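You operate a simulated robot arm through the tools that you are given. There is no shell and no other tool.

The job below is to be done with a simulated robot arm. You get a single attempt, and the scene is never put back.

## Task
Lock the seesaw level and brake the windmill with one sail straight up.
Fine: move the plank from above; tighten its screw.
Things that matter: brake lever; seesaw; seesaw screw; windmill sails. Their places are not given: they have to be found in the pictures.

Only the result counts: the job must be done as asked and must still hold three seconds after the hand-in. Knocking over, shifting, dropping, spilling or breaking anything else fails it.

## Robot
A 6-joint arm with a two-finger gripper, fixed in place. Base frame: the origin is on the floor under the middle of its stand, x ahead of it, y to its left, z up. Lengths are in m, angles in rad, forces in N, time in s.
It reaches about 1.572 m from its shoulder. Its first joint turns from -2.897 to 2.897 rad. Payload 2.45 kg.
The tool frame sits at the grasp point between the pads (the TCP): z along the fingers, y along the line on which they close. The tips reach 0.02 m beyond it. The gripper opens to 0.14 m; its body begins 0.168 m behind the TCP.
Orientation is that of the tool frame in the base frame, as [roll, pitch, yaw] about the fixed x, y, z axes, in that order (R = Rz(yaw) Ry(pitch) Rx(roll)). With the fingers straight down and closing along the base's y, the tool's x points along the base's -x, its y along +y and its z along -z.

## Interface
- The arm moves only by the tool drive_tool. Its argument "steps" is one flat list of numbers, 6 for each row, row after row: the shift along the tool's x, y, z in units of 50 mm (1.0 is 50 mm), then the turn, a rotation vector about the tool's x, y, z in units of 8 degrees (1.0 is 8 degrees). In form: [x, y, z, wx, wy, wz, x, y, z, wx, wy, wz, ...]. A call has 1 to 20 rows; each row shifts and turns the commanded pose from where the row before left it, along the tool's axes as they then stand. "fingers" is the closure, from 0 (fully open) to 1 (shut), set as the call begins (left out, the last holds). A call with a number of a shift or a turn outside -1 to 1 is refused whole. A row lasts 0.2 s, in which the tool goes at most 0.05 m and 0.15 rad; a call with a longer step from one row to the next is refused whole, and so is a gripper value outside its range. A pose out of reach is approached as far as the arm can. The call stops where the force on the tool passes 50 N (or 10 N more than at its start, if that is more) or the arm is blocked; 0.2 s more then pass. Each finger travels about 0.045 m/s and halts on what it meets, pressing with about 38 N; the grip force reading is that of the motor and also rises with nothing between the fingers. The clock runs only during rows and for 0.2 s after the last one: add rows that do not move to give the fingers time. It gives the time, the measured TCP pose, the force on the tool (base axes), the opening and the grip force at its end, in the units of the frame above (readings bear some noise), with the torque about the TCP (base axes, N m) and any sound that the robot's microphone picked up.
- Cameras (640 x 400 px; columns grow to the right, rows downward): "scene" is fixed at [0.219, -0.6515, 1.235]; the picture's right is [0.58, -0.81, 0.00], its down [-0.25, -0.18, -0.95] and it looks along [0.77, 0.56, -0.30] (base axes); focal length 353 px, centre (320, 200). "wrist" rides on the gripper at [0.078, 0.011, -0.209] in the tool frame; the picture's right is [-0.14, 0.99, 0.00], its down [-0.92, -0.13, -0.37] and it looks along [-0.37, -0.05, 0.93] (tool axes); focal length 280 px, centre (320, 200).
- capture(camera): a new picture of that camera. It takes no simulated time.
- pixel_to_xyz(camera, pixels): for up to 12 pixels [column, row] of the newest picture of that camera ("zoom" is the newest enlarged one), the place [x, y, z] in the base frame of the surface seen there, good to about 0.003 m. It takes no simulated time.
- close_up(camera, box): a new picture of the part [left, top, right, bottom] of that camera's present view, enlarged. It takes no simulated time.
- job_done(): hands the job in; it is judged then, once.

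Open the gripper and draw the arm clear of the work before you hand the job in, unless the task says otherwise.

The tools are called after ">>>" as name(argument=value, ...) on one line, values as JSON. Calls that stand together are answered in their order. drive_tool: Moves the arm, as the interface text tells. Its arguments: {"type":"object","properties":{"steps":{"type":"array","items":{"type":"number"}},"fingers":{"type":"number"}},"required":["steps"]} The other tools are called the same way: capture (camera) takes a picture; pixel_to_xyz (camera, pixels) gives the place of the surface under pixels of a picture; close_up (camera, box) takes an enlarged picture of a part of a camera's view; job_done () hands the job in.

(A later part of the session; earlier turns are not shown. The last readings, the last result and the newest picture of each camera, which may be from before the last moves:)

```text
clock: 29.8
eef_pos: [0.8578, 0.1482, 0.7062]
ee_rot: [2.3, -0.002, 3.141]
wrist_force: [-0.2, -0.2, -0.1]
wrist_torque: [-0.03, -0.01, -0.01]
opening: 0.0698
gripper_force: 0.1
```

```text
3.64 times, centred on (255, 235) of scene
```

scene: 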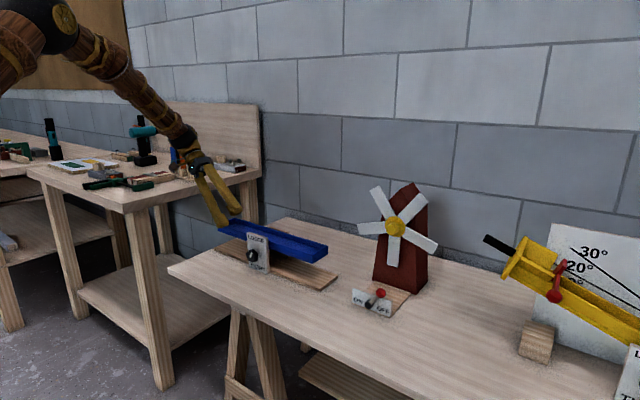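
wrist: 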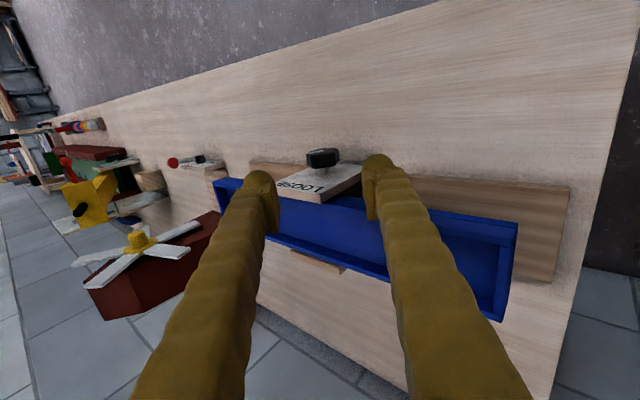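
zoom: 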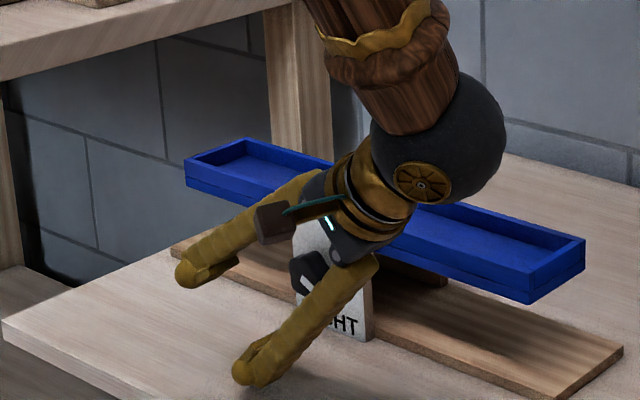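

Released cleanly (force 0). I rotate the gripper back +72° about tool x so it leans 24° to +y, which lines the pads up with the next lobe.

>>> drive_tool(steps=[0, 0, 0, 0.903, 0, 0, 0, 0, 0, 0.903, 0, 0, 0, 0, 0, 0.903, 0, 0, 0, 0, 0, 0.903, 0, 0, 0, 0, 0, 0.903, 0, 0, 0, 0, 0, 0.903, 0, 0, 0, 0, 0, 0.903, 0, 0, 0, 0, 0, 0.903, 0, 0, 0, 0, 0, 0.903, 0, 0, 0, 0, 0, 0.903, 0, 0, 0, 0, 0, 0, 0, 0])

>>> capture(camera="wrist")

>>> close_up(camera="scene", box=[190, 180, 320, 290])

```text
clock: 32.2
eef_pos: [0.8606, 0.1487, 0.707]
ee_rot: [-2.722, -0.001, -3.14]
wrist_force: [0.7, 0.6, -0.4]
wrist_torque: [0.0, -0.01, -0.02]
opening: 0.0697
gripper_force: 0.1
```

```text
taken
```

wrist: 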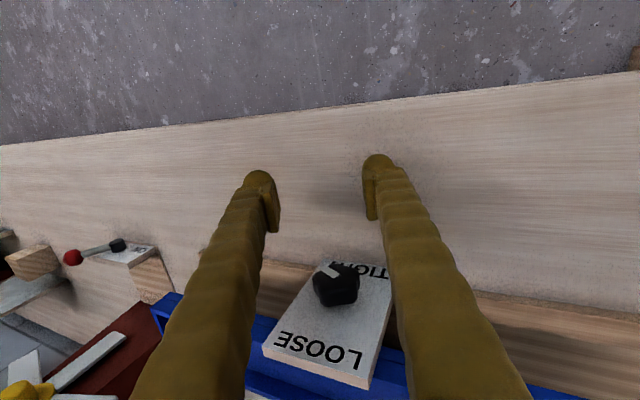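

```text
3.64 times, centred on (255, 235) of scene
```

zoom: 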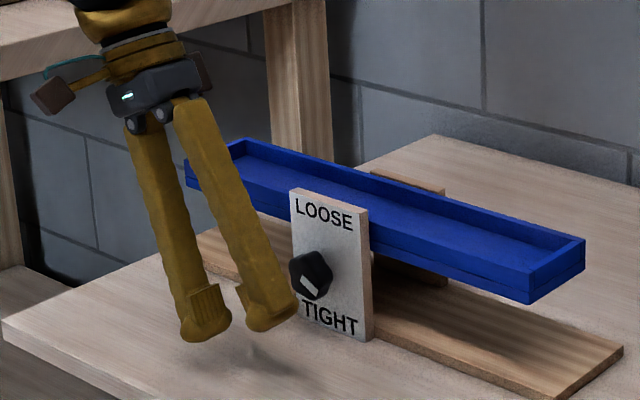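

The pointer now points down and to -y (scene zoom (309,287)), so it is going the right way. I zoom in on the knob from the wrist and measure its outline again.

>>> close_up(camera="wrist", box=[270, 240, 400, 322])

>>> pixel_to_xyz(camera="wrist", pixels=[[335, 270], [314, 285], [358, 280], [340, 290], [330, 264], [357, 292], [320, 297]])

>>> close_up(camera="scene", box=[235, 225, 283, 275])

>>> pixel_to_xyz(camera="zoom", pixels=[[220, 240], [260, 245], [250, 200], [270, 195], [310, 240], [270, 292], [230, 280], [285, 225], [240, 230], [300, 215]])

```text
4.88 times, centred on (335, 281) of wrist
```

zoom: 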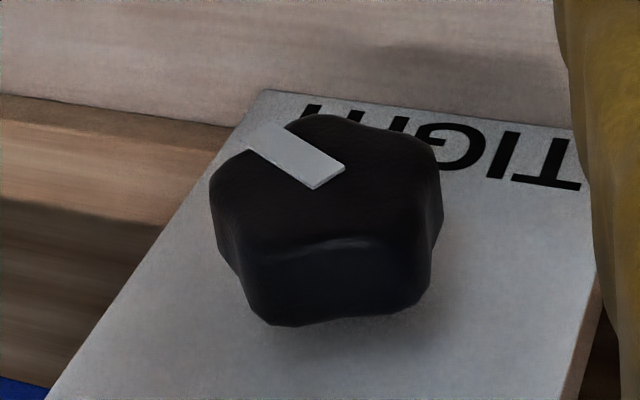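

```text
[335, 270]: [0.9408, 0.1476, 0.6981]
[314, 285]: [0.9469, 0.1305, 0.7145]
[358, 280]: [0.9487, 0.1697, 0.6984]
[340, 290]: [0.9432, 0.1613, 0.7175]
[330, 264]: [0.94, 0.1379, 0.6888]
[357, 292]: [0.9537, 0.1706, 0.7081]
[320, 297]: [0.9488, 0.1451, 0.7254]
```

```text
8.00 times, centred on (259, 250) of scene
```

zoom: 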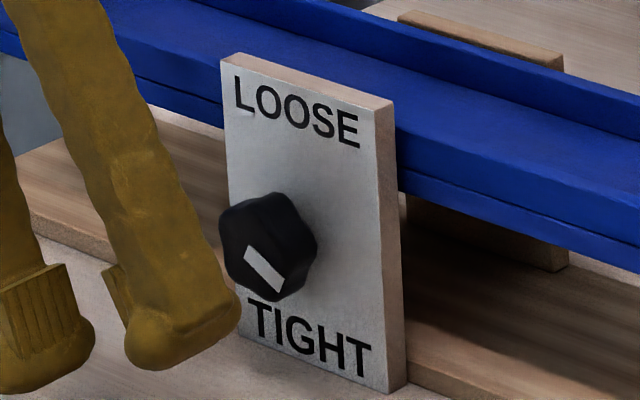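

```text
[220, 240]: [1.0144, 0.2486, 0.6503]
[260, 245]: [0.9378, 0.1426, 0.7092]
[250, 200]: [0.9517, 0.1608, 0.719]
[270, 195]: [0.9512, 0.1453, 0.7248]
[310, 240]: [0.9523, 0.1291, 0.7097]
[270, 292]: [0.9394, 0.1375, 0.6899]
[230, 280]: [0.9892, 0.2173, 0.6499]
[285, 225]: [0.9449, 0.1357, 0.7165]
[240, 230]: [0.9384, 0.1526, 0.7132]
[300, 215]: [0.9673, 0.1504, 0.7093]
```

Pointer reads about 135° clockwise from LOOSE, knob axis near (0.147, 0.708). I nudge 2.6 mm along tool -y and slide forward along +x to straddle the knob again.

>>> drive_tool(steps=[-0.3, -0.052, 0, 0, 0, 0, -0.5, 0, 0, 0, 0, 0, -0.5, 0, 0, 0, 0, 0, -0.368, 0, 0, 0, 0, 0, 0, 0, 0, 0, 0, 0])

>>> close_up(camera="wrist", box=[220, 130, 420, 255])

```text
clock: 33.4
eef_pos: [0.9437, 0.1456, 0.71]
ee_rot: [-2.72, -0.002, 3.141]
wrist_force: [0.8, -0.4, -0.5]
wrist_torque: [-0.03, -0.01, 0.02]
opening: 0.07
gripper_force: 0.0
```

```text
3.20 times, centred on (320, 192) of wrist
```

zoom: 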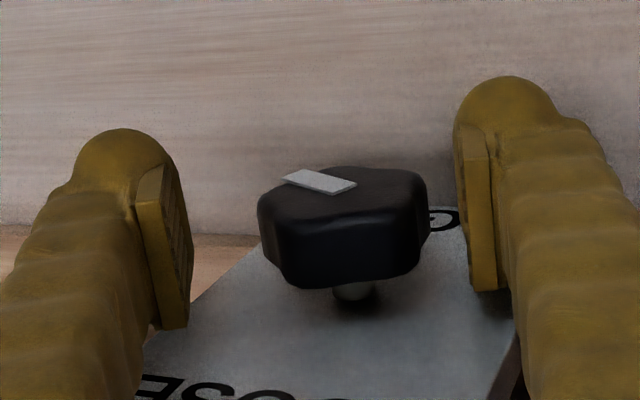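

The knob appears ~4 mm off-centre to tool +y (knob mid 343 vs pad mid 329). I shift +4 mm along tool y and then close.

>>> drive_tool(steps=[0, 0.08, 0, 0, 0, 0, 0, 0, 0, 0, 0, 0])

>>> drive_tool(steps=[0, 0, 0, 0, 0, 0, 0, 0, 0, 0, 0, 0, 0, 0, 0, 0, 0, 0, 0, 0, 0, 0, 0, 0], fingers=1)

>>> close_up(camera="wrist", box=[220, 130, 420, 255])

```text
clock: 34.0
eef_pos: [0.943, 0.1503, 0.7078]
ee_rot: [-2.719, -0.004, 3.141]
wrist_force: [-0.3, -0.1, 0.2]
wrist_torque: [0.0, 0.0, -0.01]
opening: 0.07
gripper_force: 0.0
```

```text
clock: 35.0
eef_pos: [0.9441, 0.1514, 0.7075]
ee_rot: [-2.723, -0.003, 3.141]
wrist_force: [3.3, 26.7, -12.6]
wrist_torque: [0.09, 0.07, 0.13]
opening: 0.0403
gripper_force: 44.8
```

```text
3.20 times, centred on (320, 192) of wrist
```

zoom: 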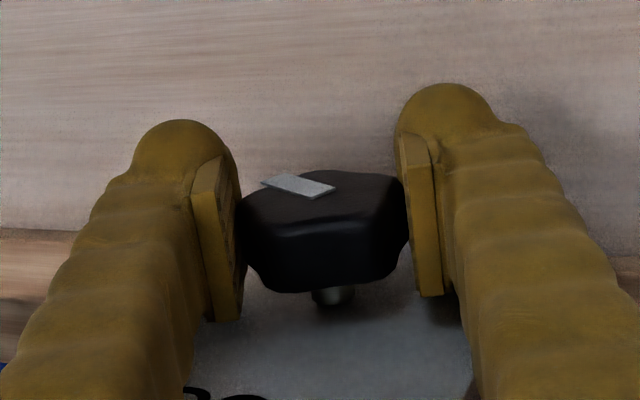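

Gripped (opening 0.0403) with ~30 N along tool +y. I unload 1 mm along +y of the tool and turn 16° clockwise.

>>> drive_tool(steps=[0, 0.02, 0, 0, 0, 0, 0, -0.002, -0.002, -0.5, 0, 0, 0, -0.002, -0.002, -0.5, 0, 0, 0, -0.002, -0.002, -0.5, 0, 0, 0, -0.002, -0.002, -0.5, 0, 0])

```text
clock: 36.2
eef_pos: [0.9445, 0.1491, 0.7073]
ee_rot: [-3.002, 0.0, -3.141]
wrist_force: [12.1, 30.4, -9.2]
wrist_torque: [0.09, 0.0, -0.53]
opening: 0.0399
gripper_force: 45.6
```

Turned 16°. I unload (+y mainly) and turn 16° more.

>>> drive_tool(steps=[-0.004, 0.0144, 0.002, -0.5, 0, 0, 0, -0.002, -0.002, -0.5, 0, 0, 0, -0.002, -0.002, -0.5, 0, 0, 0, -0.002, -0.002, -0.5, 0, 0])

>>> close_up(camera="wrist", box=[220, 130, 420, 255])

>>> close_up(camera="scene", box=[190, 180, 320, 290])

```text
clock: 37.2
eef_pos: [0.9428, 0.1497, 0.7067]
ee_rot: [3.002, 0.0, -3.14]
wrist_force: [5.7, 4.6, -4.5]
wrist_torque: [0.01, 0.39, -0.44]
opening: 0.0402
gripper_force: 45.0
```

```text
3.20 times, centred on (320, 192) of wrist
```

zoom: 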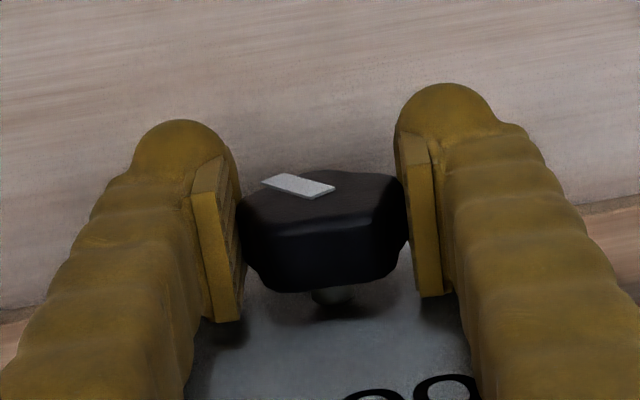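

```text
3.64 times, centred on (255, 235) of scene
```

zoom: 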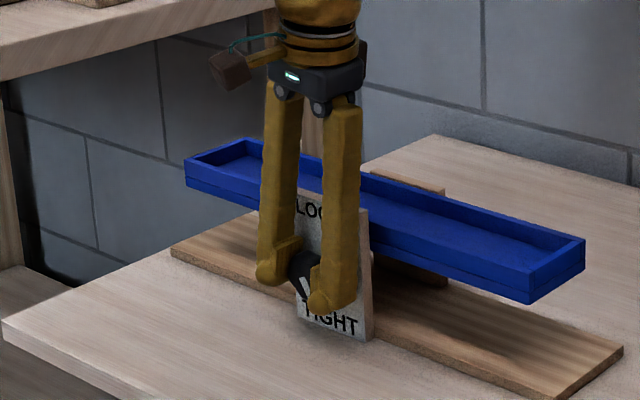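

Pointer about 167°, loads small. I turn 8° more and watch the torque for the end stop.

>>> drive_tool(steps=[0, 0.001, 0.001, -0.25, 0, 0, 0, -0.001, -0.001, -0.25, 0, 0, 0, -0.001, -0.001, -0.25, 0, 0, 0, -0.001, -0.001, -0.25, 0, 0])

>>> close_up(camera="wrist", box=[220, 130, 420, 255])

```text
clock: 38.2
eef_pos: [0.9425, 0.1488, 0.7071]
ee_rot: [2.862, -0.002, 3.14]
wrist_force: [2.7, -22.0, 0.7]
wrist_torque: [-0.05, -0.03, 0.08]
opening: 0.0402
gripper_force: 45.0
```

```text
3.20 times, centred on (320, 192) of wrist
```

zoom: 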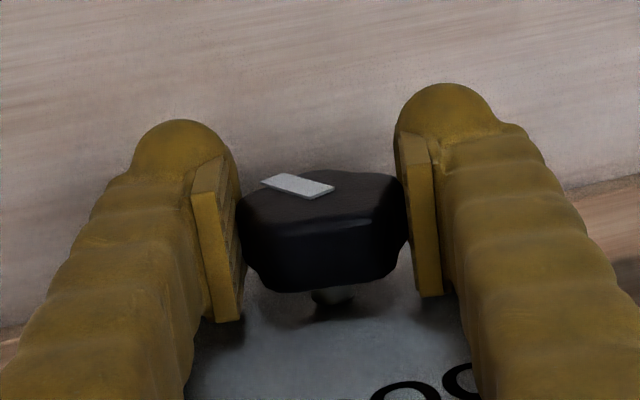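

Knob still follows; pointer about 175°. I unload -y by 0.5 mm and turn 8° more.

>>> drive_tool(steps=[0, -0.0096, -0.003, -0.25, 0, 0, 0, -0.001, -0.001, -0.25, 0, 0, 0, -0.001, -0.001, -0.25, 0, 0, 0, -0.001, -0.001, -0.25, 0, 0])

>>> close_up(camera="wrist", box=[220, 130, 420, 255])

>>> close_up(camera="scene", box=[190, 180, 320, 290])

```text
clock: 39.2
eef_pos: [0.9437, 0.1483, 0.7081]
ee_rot: [2.723, -0.002, 3.14]
wrist_force: [19.6, -13.0, -19.1]
wrist_torque: [-0.02, -0.18, 0.01]
opening: 0.04
gripper_force: 45.2
```

```text
3.20 times, centred on (320, 192) of wrist
```

zoom: 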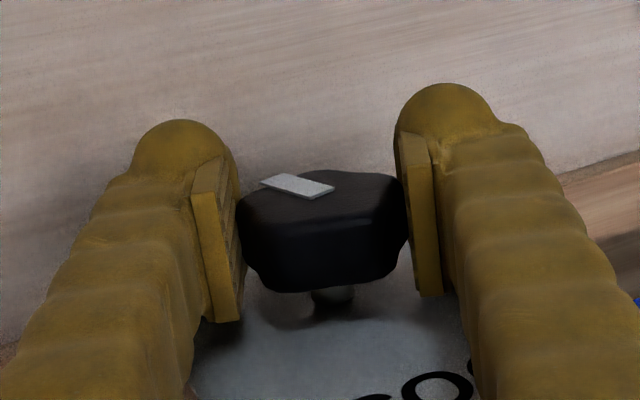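

```text
3.64 times, centred on (255, 235) of scene
```

zoom: 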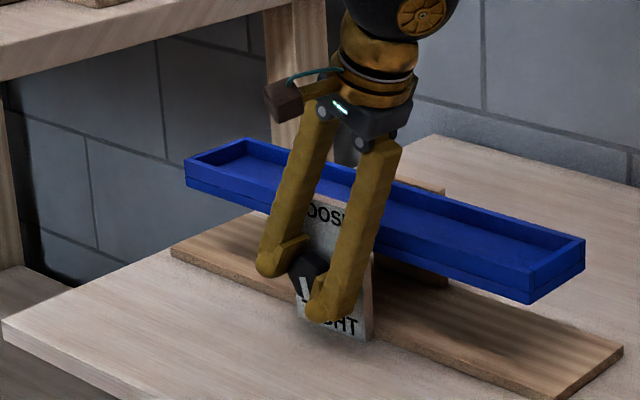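

Pointer is about vertical-down (~183°) and still no clear stop. I turn 8° more, watching whether the knob still follows the pads.

>>> drive_tool(steps=[-0.004, 0, 0.005, -0.25, 0, 0, 0, -0.001, -0.001, -0.25, 0, 0, 0, -0.001, -0.001, -0.25, 0, 0, 0, -0.001, -0.001, -0.25, 0, 0])

>>> close_up(camera="wrist", box=[220, 130, 420, 255])

>>> close_up(camera="scene", box=[235, 225, 283, 275])

```text
clock: 40.2
eef_pos: [0.9439, 0.1474, 0.7081]
ee_rot: [2.584, -0.001, -3.141]
wrist_force: [12.4, -16.7, -13.8]
wrist_torque: [-0.06, 0.21, -0.17]
opening: 0.0403
gripper_force: 44.9
```

```text
3.20 times, centred on (320, 192) of wrist
```

zoom: 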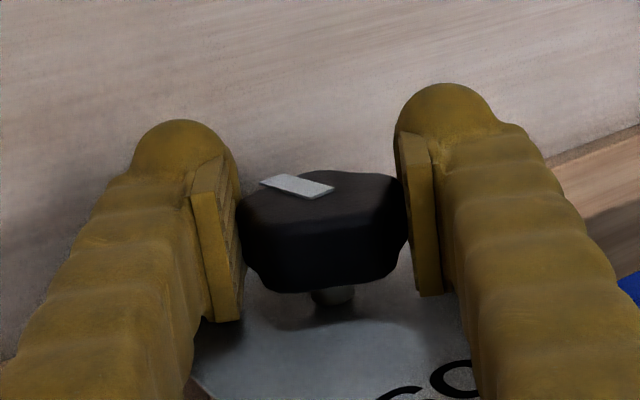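

```text
8.00 times, centred on (259, 250) of scene
```

zoom: 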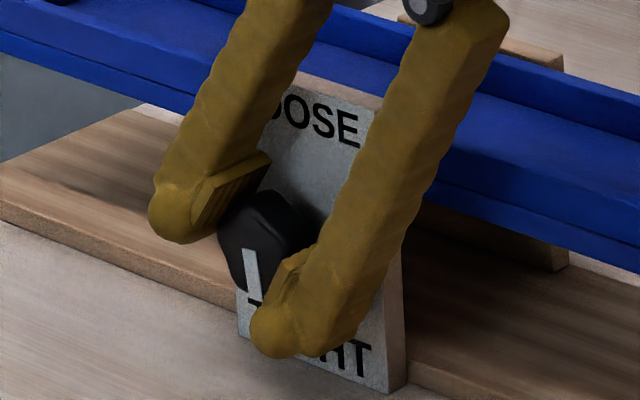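

The scene zoom shows the pointer at about 174° (nearly straight down to TIGHT). I turn another 8°.

>>> drive_tool(steps=[-0.003, -0.005, 0.002, -0.25, 0, 0, 0, -0.001, -0.001, -0.25, 0, 0, 0, -0.001, -0.001, -0.25, 0, 0, 0, -0.001, -0.001, -0.25, 0, 0])

>>> close_up(camera="wrist", box=[220, 130, 420, 255])

>>> close_up(camera="scene", box=[235, 225, 283, 275])

```text
clock: 41.2
eef_pos: [0.9432, 0.1486, 0.7067]
ee_rot: [2.442, -0.001, -3.141]
wrist_force: [1.0, -16.7, -10.5]
wrist_torque: [-0.82, 0.06, 0.09]
opening: 0.0403
gripper_force: 45.1
```

```text
3.20 times, centred on (320, 192) of wrist
```

zoom: 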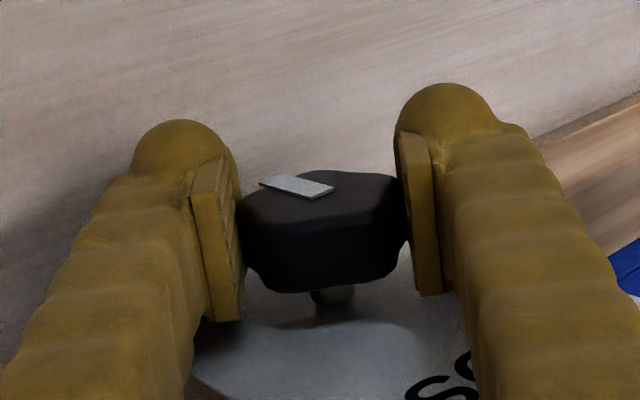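

```text
8.00 times, centred on (259, 250) of scene
```

zoom: 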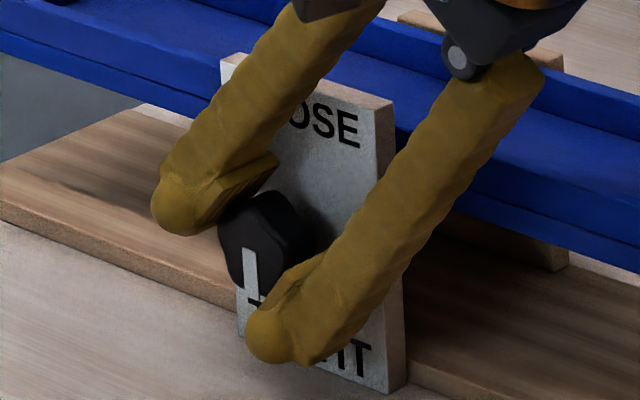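

Torque about the screw axis jumped to -0.82 N m and the pointer is straight down: the end stop at TIGHT. I give one last 2° nudge to confirm.

>>> drive_tool(steps=[0, -0.003, 0.001, -0.125, 0, 0, 0, 0, 0, -0.125, 0, 0])

>>> close_up(camera="scene", box=[200, 180, 340, 290])

```text
clock: 41.8
eef_pos: [0.9442, 0.1486, 0.7069]
ee_rot: [2.409, -0.001, -3.141]
wrist_force: [-4.8, -15.7, -9.7]
wrist_torque: [-0.85, 0.08, 0.04]
opening: 0.0402
gripper_force: 43.8
```

```text
3.64 times, centred on (270, 235) of scene
```

zoom: 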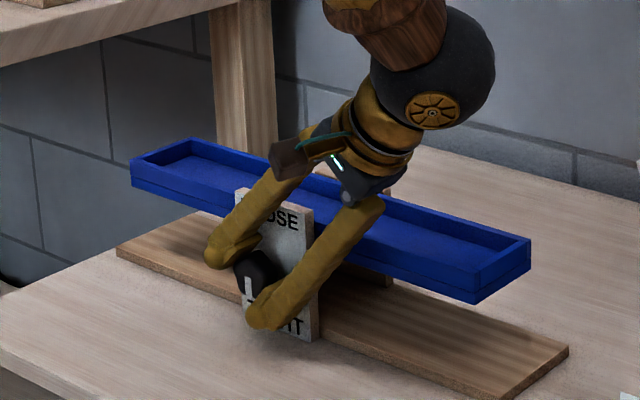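

Torque stays at -0.85 N m, so the screw is at its stop and the plank still looks level. I open the fingers and back off along -x, then raise.

>>> drive_tool(steps=[0, 0, 0, 0, 0, 0, 0, 0, 0, 0, 0, 0, 0, 0, 0, 0, 0, 0, 0, 0, 0, 0, 0, 0, 0.3, 0, 0, 0, 0, 0, 0.6, 0, 0, 0, 0, 0, 0.8, 0, 0, 0, 0, 0, 0.8, 0, 0, 0, 0, 0], fingers=0.5)

>>> drive_tool(steps=[0, 0, 0, 0.906, 0, 0, 0, 0, 0, 0.906, 0, 0, 0, 0, 0, 0.906, 0, 0, 0, 0, 0, 0.906, 0, 0, 0, 0, 0, 0.906, 0, 0, 0, 0, 0, 0.711, 0, 0, 0, 0, -1, 0, 0, 0, 0, 0, -1, 0, 0, 0, 0, 0, -1, 0, 0, 0, 0, 0, -1, 0, 0, 0, 0, 0, -1, 0, 0, 0])

>>> close_up(camera="scene", box=[200, 180, 340, 290])

>>> pixel_to_xyz(camera="zoom", pixels=[[245, 175], [240, 180], [235, 182], [250, 185], [255, 182], [260, 178], [200, 170], [190, 160], [180, 165], [210, 172], [220, 165], [225, 175]])

>>> pixel_to_xyz(camera="zoom", pixels=[[455, 262], [460, 264], [470, 266], [465, 258], [455, 254], [445, 250], [475, 260], [480, 258], [470, 252], [460, 250], [450, 258], [440, 245]])

```text
clock: 43.6
eef_pos: [0.8184, 0.1504, 0.7069]
ee_rot: [2.41, -0.002, 3.142]
wrist_force: [0.2, 0.0, -0.1]
wrist_torque: [-0.04, 0.01, 0.04]
opening: 0.07
gripper_force: 0.1
```

```text
clock: 46.0
eef_pos: [0.8212, 0.1505, 0.9568]
ee_rot: [-3.141, -0.002, -3.14]
wrist_force: [0.0, 0.1, -0.3]
wrist_torque: [0.0, 0.01, 0.01]
opening: 0.0703
gripper_force: 0.1
```

```text
3.64 times, centred on (270, 235) of scene
```

zoom: 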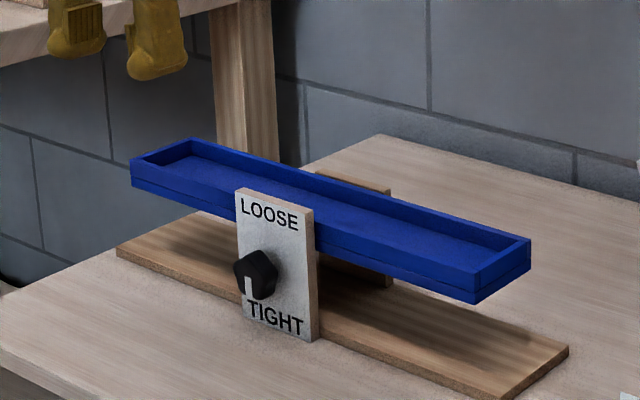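

```text
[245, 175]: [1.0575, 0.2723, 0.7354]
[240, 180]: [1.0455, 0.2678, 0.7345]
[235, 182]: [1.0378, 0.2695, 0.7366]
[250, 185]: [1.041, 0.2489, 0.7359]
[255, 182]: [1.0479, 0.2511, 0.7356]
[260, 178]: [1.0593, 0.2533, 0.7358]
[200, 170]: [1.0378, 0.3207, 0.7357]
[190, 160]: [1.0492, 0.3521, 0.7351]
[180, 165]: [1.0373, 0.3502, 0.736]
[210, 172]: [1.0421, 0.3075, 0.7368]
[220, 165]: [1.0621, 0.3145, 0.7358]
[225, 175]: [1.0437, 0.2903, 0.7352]
```

```text
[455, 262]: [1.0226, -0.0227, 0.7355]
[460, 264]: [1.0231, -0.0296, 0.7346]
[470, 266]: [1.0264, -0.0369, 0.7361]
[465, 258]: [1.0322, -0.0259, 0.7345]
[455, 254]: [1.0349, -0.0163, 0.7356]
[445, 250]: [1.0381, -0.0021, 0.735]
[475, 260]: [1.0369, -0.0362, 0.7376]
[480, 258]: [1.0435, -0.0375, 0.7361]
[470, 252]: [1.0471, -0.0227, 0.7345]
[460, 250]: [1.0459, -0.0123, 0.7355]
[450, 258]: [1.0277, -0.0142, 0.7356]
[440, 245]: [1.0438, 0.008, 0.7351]
```

The plank is level (0.7357 at both ends) and the pointer is at TIGHT. Next the windmill: I move over in front of it at z about 1.1 and look with the wrist camera.

>>> drive_tool(steps=[-0.06, -0.86, -0.28, 0, 0, 0, -0.06, -0.86, -0.28, 0, 0, 0, -0.06, -0.86, -0.28, 0, 0, 0, -0.06, -0.86, -0.28, 0, 0, 0, -0.06, -0.86, -0.28, 0, 0, 0, -0.06, -0.86, -0.28, 0, 0, 0, -0.06, -0.86, -0.28, 0, 0, 0, -0.06, -0.86, -0.28, 0, 0, 0, -0.06, -0.86, -0.28, 0, 0, 0, -0.06, -0.86, -0.28, 0, 0, 0])

>>> capture(camera="wrist")

>>> close_up(camera="scene", box=[330, 170, 460, 320])

```text
clock: 48.2
eef_pos: [0.8475, -0.2858, 1.0947]
ee_rot: [3.142, -0.002, -3.141]
wrist_force: [-0.4, -0.3, 0.1]
wrist_torque: [0.02, -0.01, -0.01]
opening: 0.07
gripper_force: 0.2
```

```text
taken
```

wrist: 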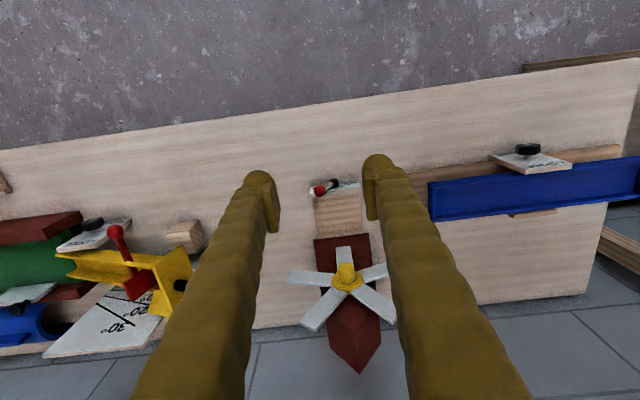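

```text
2.67 times, centred on (395, 245) of scene
```

zoom: 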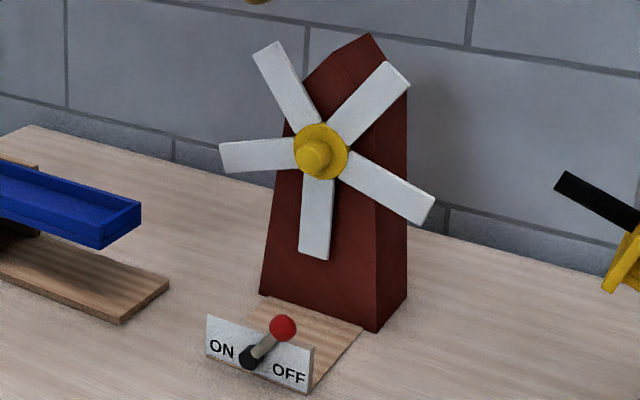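

I zoom in on the windmill with the wrist camera and measure sails, hub and the tower's front.

>>> close_up(camera="wrist", box=[270, 220, 430, 380])

>>> pixel_to_xyz(camera="wrist", pixels=[[345, 268], [345, 282], [344, 252], [380, 270], [384, 316], [309, 324], [293, 276], [368, 248], [320, 245], [360, 370], [355, 310], [345, 315]])

>>> close_up(camera="scene", box=[350, 175, 446, 235])

```text
2.50 times, centred on (350, 300) of wrist
```

zoom: 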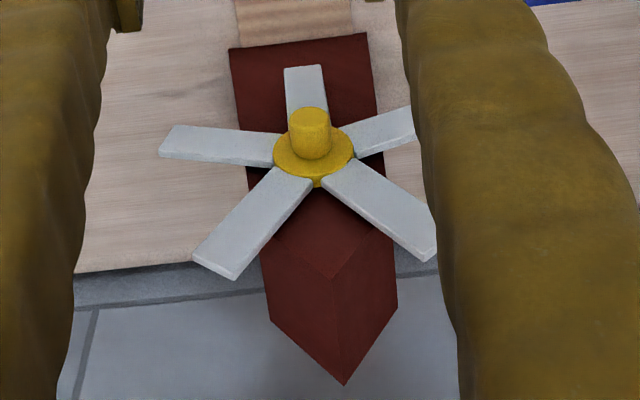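

```text
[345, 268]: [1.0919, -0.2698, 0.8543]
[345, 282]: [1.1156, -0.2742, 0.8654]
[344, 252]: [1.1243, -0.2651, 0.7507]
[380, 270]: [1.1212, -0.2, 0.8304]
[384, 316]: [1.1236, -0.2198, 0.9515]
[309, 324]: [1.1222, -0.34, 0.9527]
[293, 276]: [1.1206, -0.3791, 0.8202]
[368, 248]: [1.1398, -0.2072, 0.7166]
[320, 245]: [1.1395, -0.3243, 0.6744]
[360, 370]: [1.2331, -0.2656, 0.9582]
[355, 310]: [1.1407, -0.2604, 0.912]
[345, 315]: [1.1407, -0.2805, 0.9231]
```

```text
6.67 times, centred on (398, 205) of scene
```

zoom: 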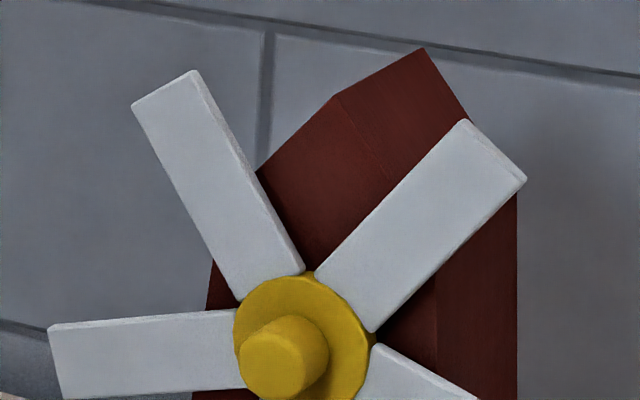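

Tower front is at x 1.141, sails at x ≈ 1.122. I query points along the two upper sails' centre lines in this zoom to get angles and hub centre.

>>> pixel_to_xyz(camera="zoom", pixels=[[165, 95], [190, 147], [220, 200], [250, 255], [270, 285], [488, 158], [440, 205], [395, 245], [350, 292], [60, 358], [150, 353], [220, 350]])

>>> pixel_to_xyz(camera="zoom", pixels=[[136, 106], [193, 75], [465, 124], [520, 180], [335, 98], [425, 52], [240, 300], [365, 310], [340, 280], [270, 355], [300, 275], [335, 390]])

```text
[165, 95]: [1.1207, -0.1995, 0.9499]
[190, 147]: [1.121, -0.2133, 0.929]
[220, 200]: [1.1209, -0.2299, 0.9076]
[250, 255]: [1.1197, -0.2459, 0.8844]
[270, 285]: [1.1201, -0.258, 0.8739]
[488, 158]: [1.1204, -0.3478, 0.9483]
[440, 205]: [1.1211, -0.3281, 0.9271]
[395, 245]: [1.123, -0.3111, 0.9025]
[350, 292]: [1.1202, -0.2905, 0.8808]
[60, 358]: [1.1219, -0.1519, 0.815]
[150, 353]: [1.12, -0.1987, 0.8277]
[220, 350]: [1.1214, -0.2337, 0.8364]
```

```text
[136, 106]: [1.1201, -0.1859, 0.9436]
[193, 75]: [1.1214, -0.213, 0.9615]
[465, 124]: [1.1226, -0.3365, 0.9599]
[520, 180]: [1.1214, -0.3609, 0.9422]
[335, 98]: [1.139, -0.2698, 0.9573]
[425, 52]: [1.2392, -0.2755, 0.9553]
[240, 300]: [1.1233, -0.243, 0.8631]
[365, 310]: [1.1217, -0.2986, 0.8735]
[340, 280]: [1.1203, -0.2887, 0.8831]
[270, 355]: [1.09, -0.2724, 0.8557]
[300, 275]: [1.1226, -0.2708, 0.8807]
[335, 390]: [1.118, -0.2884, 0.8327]
```

Fit: hub near y -0.272, z 0.850; upper sails at about +35° (towards +y) and -37°. I will straddle the +y upper sail radially with the gripper leaned 35°, so I lean and move to a point out along that sail.

>>> drive_tool(steps=[0, 0, 0, 0.875, 0, 0, 0, 0, 0, 0.875, 0, 0, 0, 0, 0, 0.875, 0, 0, 0, 0, 0, 0.875, 0, 0, 0, 0, 0, 0.875, 0, 0, -0.776, 0.4334, -0.164, 0, 0, 0, -0.776, 0.4334, -0.164, 0, 0, 0, -0.776, 0.4334, -0.164, 0, 0, 0, -0.776, 0.4334, -0.164, 0, 0, 0, -0.776, 0.4334, -0.164, 0, 0, 0, -0.776, 0.4334, -0.164, 0, 0, 0, -0.776, 0.4334, -0.164, 0, 0, 0, 0, 0, 0, 0, 0, 0], fingers=0.5)

>>> capture(camera="wrist")

>>> close_up(camera="scene", box=[320, 110, 480, 320])

```text
clock: 51.0
eef_pos: [1.1227, -0.1263, 1.0567]
ee_rot: [-2.531, -0.002, 3.142]
wrist_force: [-0.3, 0.4, 0.7]
wrist_torque: [0.0, 0.0, -0.01]
opening: 0.07
gripper_force: 0.1
```

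```text
taken
```

wrist: 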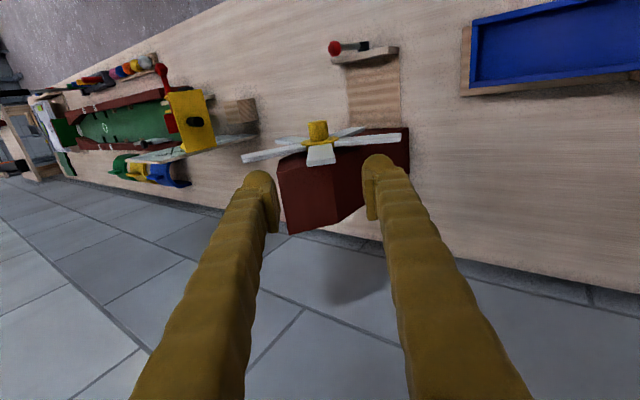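

```text
1.90 times, centred on (400, 215) of scene
```

zoom: 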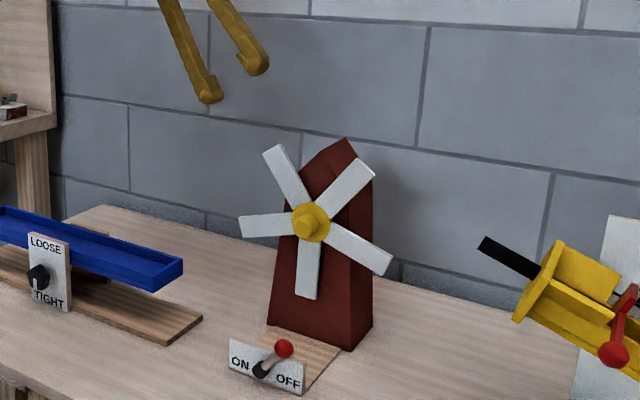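

The target sail points at the camera between the finger tips (sail at (320,152), tips at 260 and 378). I go 0.10 m down the tool axis to just outside the sail tip and check alignment.

>>> drive_tool(steps=[0, 0, 0.7, 0, 0, 0, 0, 0, 0.7, 0, 0, 0, 0, 0, 0.5, 0, 0, 0, 0, 0, 0, 0, 0, 0, 0, 0, 0, 0, 0, 0])

>>> capture(camera="wrist")

>>> close_up(camera="wrist", box=[220, 100, 420, 225])

>>> close_up(camera="scene", box=[340, 140, 450, 280])

```text
clock: 52.2
eef_pos: [1.12, -0.1805, 0.9793]
ee_rot: [-2.53, -0.003, 3.141]
wrist_force: [-0.1, -0.4, 1.0]
wrist_torque: [0.0, 0.03, -0.02]
opening: 0.0699
gripper_force: 0.1
```

```text
taken
```

wrist: 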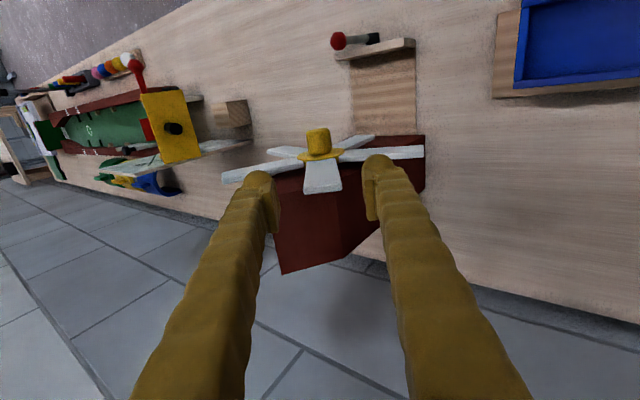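

```text
3.20 times, centred on (320, 162) of wrist
```

zoom: 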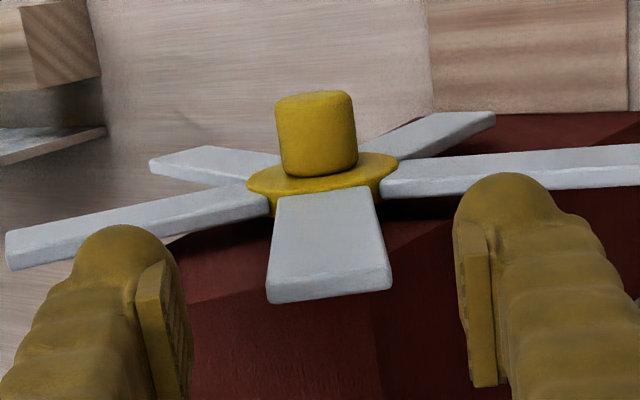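

```text
2.86 times, centred on (395, 210) of scene
```

zoom: 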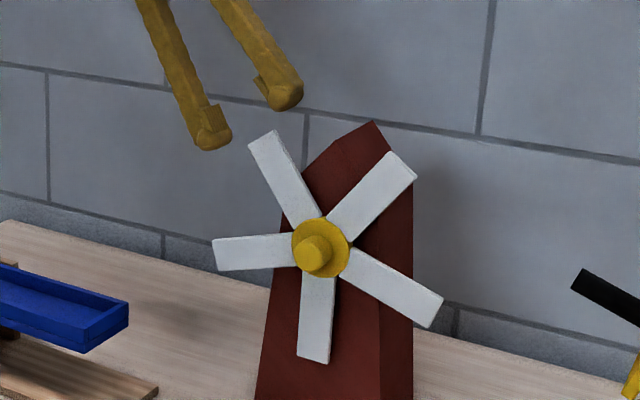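

The sail tip (330,290 in the zoom) is centred between the pads. I advance 50 mm to straddle it, then narrow the fingers to about 0.05 as a loose fork.

>>> drive_tool(steps=[0, 0, 0.4, 0, 0, 0, 0, 0, 0.4, 0, 0, 0, 0, 0, 0.2, 0, 0, 0, 0, 0, 0, 0, 0, 0])

>>> drive_tool(steps=[0, 0, 0, 0, 0, 0, 0, 0, 0, 0, 0, 0, 0, 0, 0, 0, 0, 0], fingers=0.65)

>>> close_up(camera="wrist", box=[220, 100, 420, 225])

>>> close_up(camera="scene", box=[340, 140, 450, 280])

```text
clock: 53.2
eef_pos: [1.1208, -0.2094, 0.9372]
ee_rot: [-2.531, 0.0, 3.141]
wrist_force: [0.9, 0.6, -0.2]
wrist_torque: [0.0, 0.03, -0.01]
opening: 0.07
gripper_force: 0.2
```

```text
clock: 54.0
eef_pos: [1.1193, -0.2083, 0.9386]
ee_rot: [-2.531, -0.004, 3.141]
wrist_force: [0.6, -0.5, 0.0]
wrist_torque: [0.01, 0.01, 0.0]
opening: 0.0492
gripper_force: 0.0
```

```text
3.20 times, centred on (320, 162) of wrist
```

zoom: 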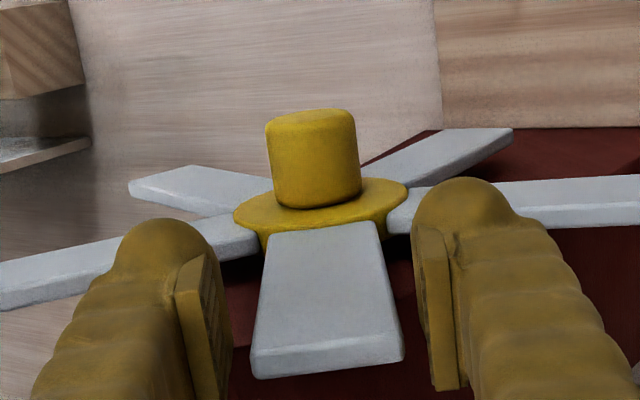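

```text
2.86 times, centred on (395, 210) of scene
```

zoom: 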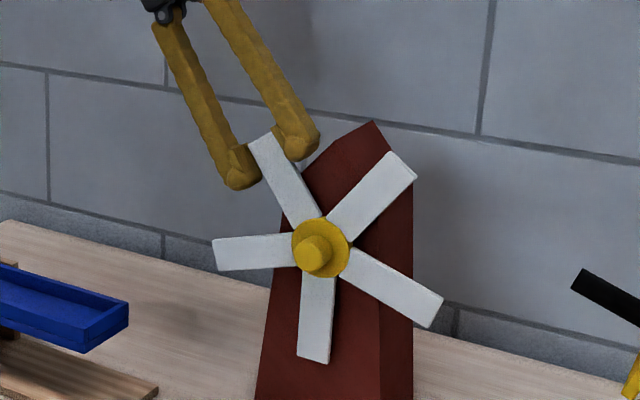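

The fork straddles the sail with about 8 mm each side. I swing it 35° clockwise on an arc about the hub (r ≈ 0.109) to upright.

>>> drive_tool(steps=[0, -0.074, 0.0013, -0.243, 0, 0, 0, -0.074, 0.0013, -0.243, 0, 0, 0, -0.074, 0.0013, -0.243, 0, 0, 0, -0.074, 0.0013, -0.243, 0, 0, 0, -0.074, 0.0013, -0.243, 0, 0, 0, -0.074, 0.0013, -0.243, 0, 0, 0, -0.074, 0.0013, -0.243, 0, 0, 0, -0.074, 0.0013, -0.243, 0, 0, 0, -0.074, 0.0013, -0.243, 0, 0, 0, -0.074, 0.0013, -0.243, 0, 0, 0, -0.074, 0.0013, -0.243, 0, 0, 0, -0.074, 0.0013, -0.243, 0, 0, 0, -0.074, 0.0013, -0.243, 0, 0, 0, -0.074, 0.0013, -0.243, 0, 0, 0, -0.074, 0.0013, -0.243, 0, 0, 0, -0.074, 0.0013, -0.243, 0, 0, 0, -0.074, 0.0013, -0.243, 0, 0, 0, -0.074, 0.0013, -0.243, 0, 0, 0, 0, 0, 0, 0, 0])

>>> close_up(camera="wrist", box=[220, 100, 420, 225])

>>> close_up(camera="scene", box=[340, 140, 450, 280])

```text
clock: 55.7
eef_pos: [1.119, -0.2302, 0.9512]
ee_rot: [-2.784, -0.004, 3.14]
wrist_force: [-13.5, 12.0, 0.7]
wrist_torque: [-0.12, 0.02, -0.15]
opening: 0.0417
gripper_force: 0.0
stopped in row 8: the force on the tool passed its limit at 60 N (the readings are from after the stop); the commanded pose is now the measured one
```

```text
3.20 times, centred on (320, 162) of wrist
```

zoom: 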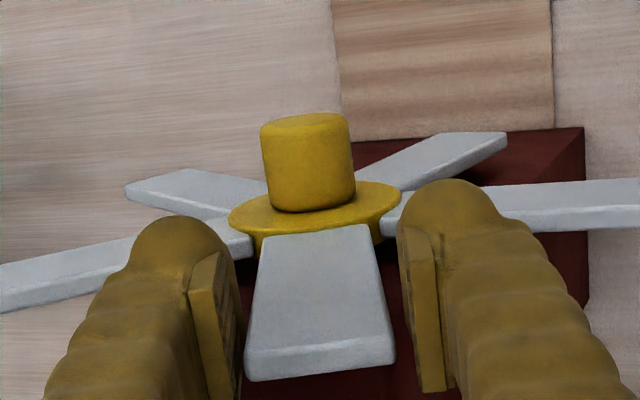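

```text
2.86 times, centred on (395, 210) of scene
```

zoom: 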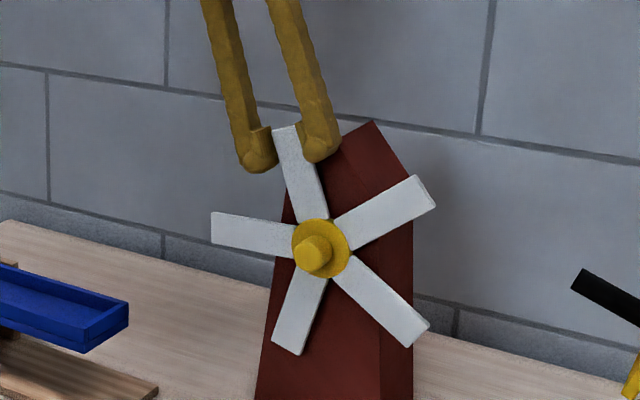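

The call stopped with ~60 N and -x force: the finger is wider than I assumed and touched the tower's front at x 1.139. I check that the tower has not shifted.

>>> close_up(camera="scene", box=[350, 175, 446, 235])

>>> pixel_to_xyz(camera="zoom", pixels=[[335, 98], [425, 52], [270, 355], [515, 200], [465, 120]])

>>> capture(camera="scene")

>>> pixel_to_xyz(camera="scene", pixels=[[385, 285], [425, 290], [374, 284], [410, 290], [374, 278], [424, 285], [393, 275]])

```text
6.67 times, centred on (398, 205) of scene
```

zoom: 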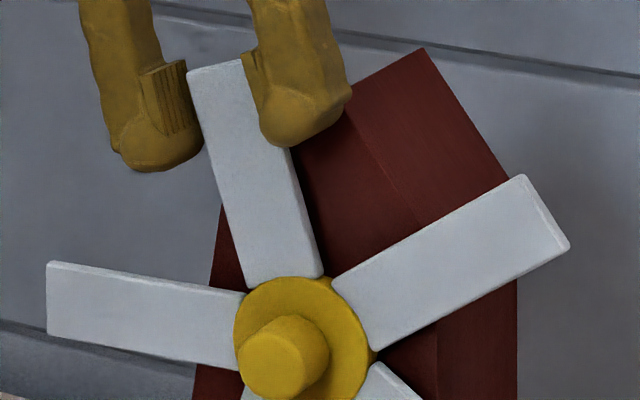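

```text
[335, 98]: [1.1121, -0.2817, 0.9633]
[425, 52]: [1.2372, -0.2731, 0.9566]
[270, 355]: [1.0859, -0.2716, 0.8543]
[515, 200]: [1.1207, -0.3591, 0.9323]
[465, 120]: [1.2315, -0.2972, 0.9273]
```

```text
taken
```

scene: 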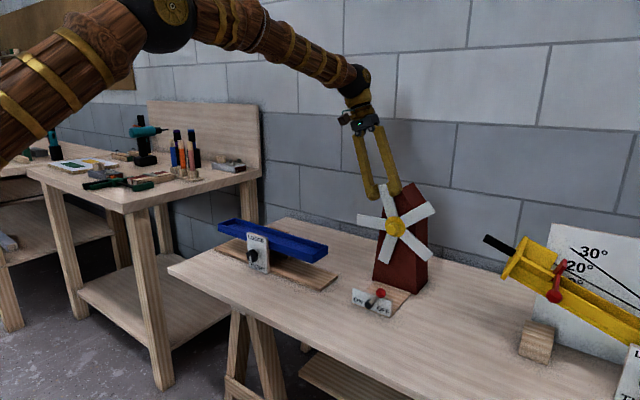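

```text
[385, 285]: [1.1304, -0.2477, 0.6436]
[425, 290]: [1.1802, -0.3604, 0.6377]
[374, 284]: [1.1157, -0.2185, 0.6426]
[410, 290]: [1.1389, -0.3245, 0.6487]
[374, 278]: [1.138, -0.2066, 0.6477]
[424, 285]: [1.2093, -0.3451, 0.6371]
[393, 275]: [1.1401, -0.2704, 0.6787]
```

The tower has not moved (ridge and edges read the same). I pull back 8 mm in x so the fingers clear it, and check that the fork is free.

>>> drive_tool(steps=[0.16, 0, 0, 0, 0, 0, 0, 0, 0, 0, 0, 0, 0, 0, 0, 0, 0, 0])

>>> close_up(camera="wrist", box=[220, 100, 420, 225])

```text
clock: 56.5
eef_pos: [1.1119, -0.2305, 0.9506]
ee_rot: [-2.784, -0.004, 3.139]
wrist_force: [-1.0, 0.0, -0.2]
wrist_torque: [0.01, 0.0, 0.03]
opening: 0.0493
gripper_force: 0.0
```

```text
3.20 times, centred on (320, 162) of wrist
```

zoom: 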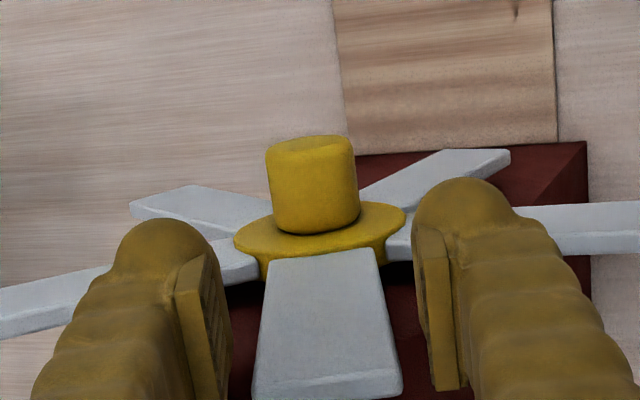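

Free again (force ~0, opening 0.049). I continue the arc by 20.5° to upright.

>>> drive_tool(steps=[0, -0.0783, 0.0014, -0.256, 0, 0, 0, -0.0783, 0.0014, -0.256, 0, 0, 0, -0.0783, 0.0014, -0.256, 0, 0, 0, -0.0783, 0.0014, -0.256, 0, 0, 0, -0.0783, 0.0014, -0.256, 0, 0, 0, -0.0783, 0.0014, -0.256, 0, 0, 0, -0.0783, 0.0014, -0.256, 0, 0, 0, -0.0783, 0.0014, -0.256, 0, 0, 0, -0.0783, 0.0014, -0.256, 0, 0, 0, -0.0783, 0.0014, -0.256, 0, 0, 0, 0, 0, 0, 0, 0])

>>> close_up(camera="wrist", box=[220, 100, 420, 225])

>>> close_up(camera="scene", box=[340, 160, 450, 280])

```text
clock: 58.9
eef_pos: [1.1112, -0.2686, 0.9584]
ee_rot: [3.14, -0.003, 3.14]
wrist_force: [0.4, 1.1, 0.5]
wrist_torque: [0.04, 0.0, 0.0]
opening: 0.0492
gripper_force: 0.1
```

```text
3.20 times, centred on (320, 162) of wrist
```

zoom: 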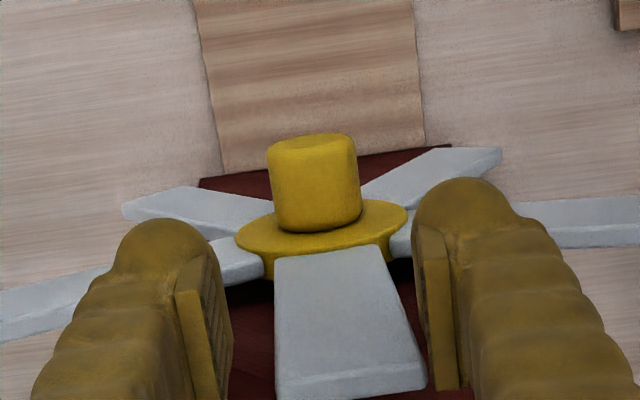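

```text
3.33 times, centred on (395, 220) of scene
```

zoom: 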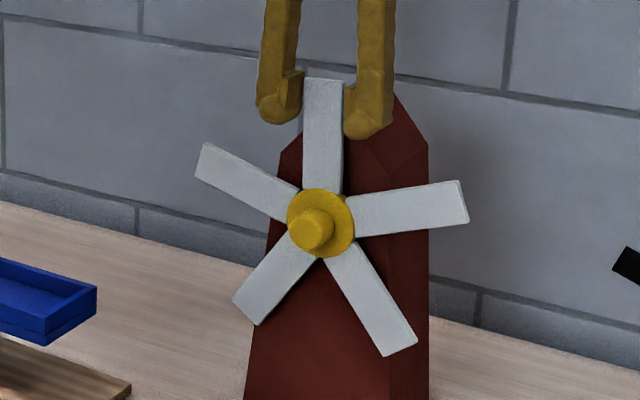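

The sail is near vertical, leaning on the +y pad. I measure its edges and hub in this zoom to find the exact angle.

>>> pixel_to_xyz(camera="zoom", pixels=[[306, 84], [338, 84], [306, 120], [340, 120], [306, 150], [340, 150], [306, 180], [338, 180], [323, 90], [323, 135], [322, 175], [310, 230]])

>>> pixel_to_xyz(camera="zoom", pixels=[[206, 145], [198, 176], [462, 183], [466, 220], [236, 300], [260, 324], [384, 352], [414, 340], [260, 192], [410, 206], [275, 280], [365, 295]])

```text
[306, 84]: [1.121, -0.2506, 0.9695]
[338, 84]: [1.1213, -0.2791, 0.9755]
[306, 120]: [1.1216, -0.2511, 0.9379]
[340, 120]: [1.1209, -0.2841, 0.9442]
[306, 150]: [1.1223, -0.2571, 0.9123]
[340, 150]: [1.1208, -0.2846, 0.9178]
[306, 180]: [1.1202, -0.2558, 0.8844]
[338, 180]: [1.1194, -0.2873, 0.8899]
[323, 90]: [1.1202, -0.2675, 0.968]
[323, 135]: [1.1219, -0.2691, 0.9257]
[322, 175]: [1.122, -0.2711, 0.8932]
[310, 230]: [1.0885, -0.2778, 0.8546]
```

```text
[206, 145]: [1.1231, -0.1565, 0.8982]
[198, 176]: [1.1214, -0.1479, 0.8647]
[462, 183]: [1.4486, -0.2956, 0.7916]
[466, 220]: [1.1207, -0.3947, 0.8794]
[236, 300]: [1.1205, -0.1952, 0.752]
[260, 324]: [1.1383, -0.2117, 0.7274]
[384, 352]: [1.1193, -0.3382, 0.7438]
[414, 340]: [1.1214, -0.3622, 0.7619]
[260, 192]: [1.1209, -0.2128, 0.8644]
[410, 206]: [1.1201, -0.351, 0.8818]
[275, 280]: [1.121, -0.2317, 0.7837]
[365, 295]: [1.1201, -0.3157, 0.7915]
```

Sail centre lines agree on about 3° towards +y, hub y ≈ -0.2725. I push 5.8 mm further towards -y slowly with the pad in contact.

>>> drive_tool(steps=[0, -0.029, 0, 0, 0, 0, 0, -0.029, 0, 0, 0, 0, 0, -0.029, 0, 0, 0, 0, 0, -0.029, 0, 0, 0, 0, 0, 0, 0, 0, 0, 0, 0, 0, 0, 0, 0, 0])

>>> close_up(camera="wrist", box=[220, 100, 420, 225])

>>> close_up(camera="scene", box=[340, 160, 450, 280])

>>> pixel_to_xyz(camera="zoom", pixels=[[306, 84], [338, 84], [326, 90], [326, 110], [325, 130], [324, 150], [323, 170], [322, 185], [310, 232], [315, 160], [315, 120], [335, 120]])

```text
clock: 60.3
eef_pos: [1.1106, -0.2762, 0.9588]
ee_rot: [-3.141, -0.004, 3.14]
wrist_force: [-0.4, -1.0, 0.2]
wrist_torque: [0.0, 0.01, 0.0]
opening: 0.049
gripper_force: 0.1
```

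```text
3.20 times, centred on (320, 162) of wrist
```

zoom: 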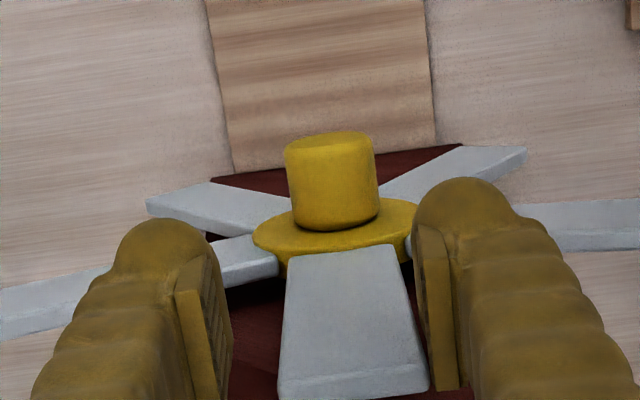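

```text
3.33 times, centred on (395, 220) of scene
```

zoom: 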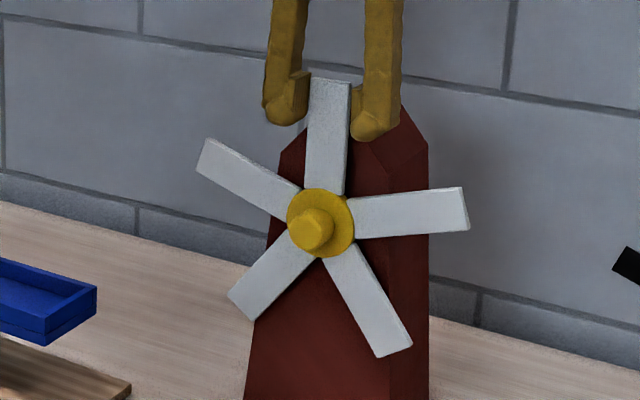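

```text
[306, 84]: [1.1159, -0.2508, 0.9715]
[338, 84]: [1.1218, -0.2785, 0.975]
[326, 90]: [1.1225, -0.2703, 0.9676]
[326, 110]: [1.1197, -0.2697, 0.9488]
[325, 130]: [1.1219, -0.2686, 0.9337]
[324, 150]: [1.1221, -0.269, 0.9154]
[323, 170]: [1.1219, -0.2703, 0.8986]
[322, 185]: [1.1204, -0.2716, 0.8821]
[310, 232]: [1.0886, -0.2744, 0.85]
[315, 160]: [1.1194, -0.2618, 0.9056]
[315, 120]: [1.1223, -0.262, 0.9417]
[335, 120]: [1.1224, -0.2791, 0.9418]
```

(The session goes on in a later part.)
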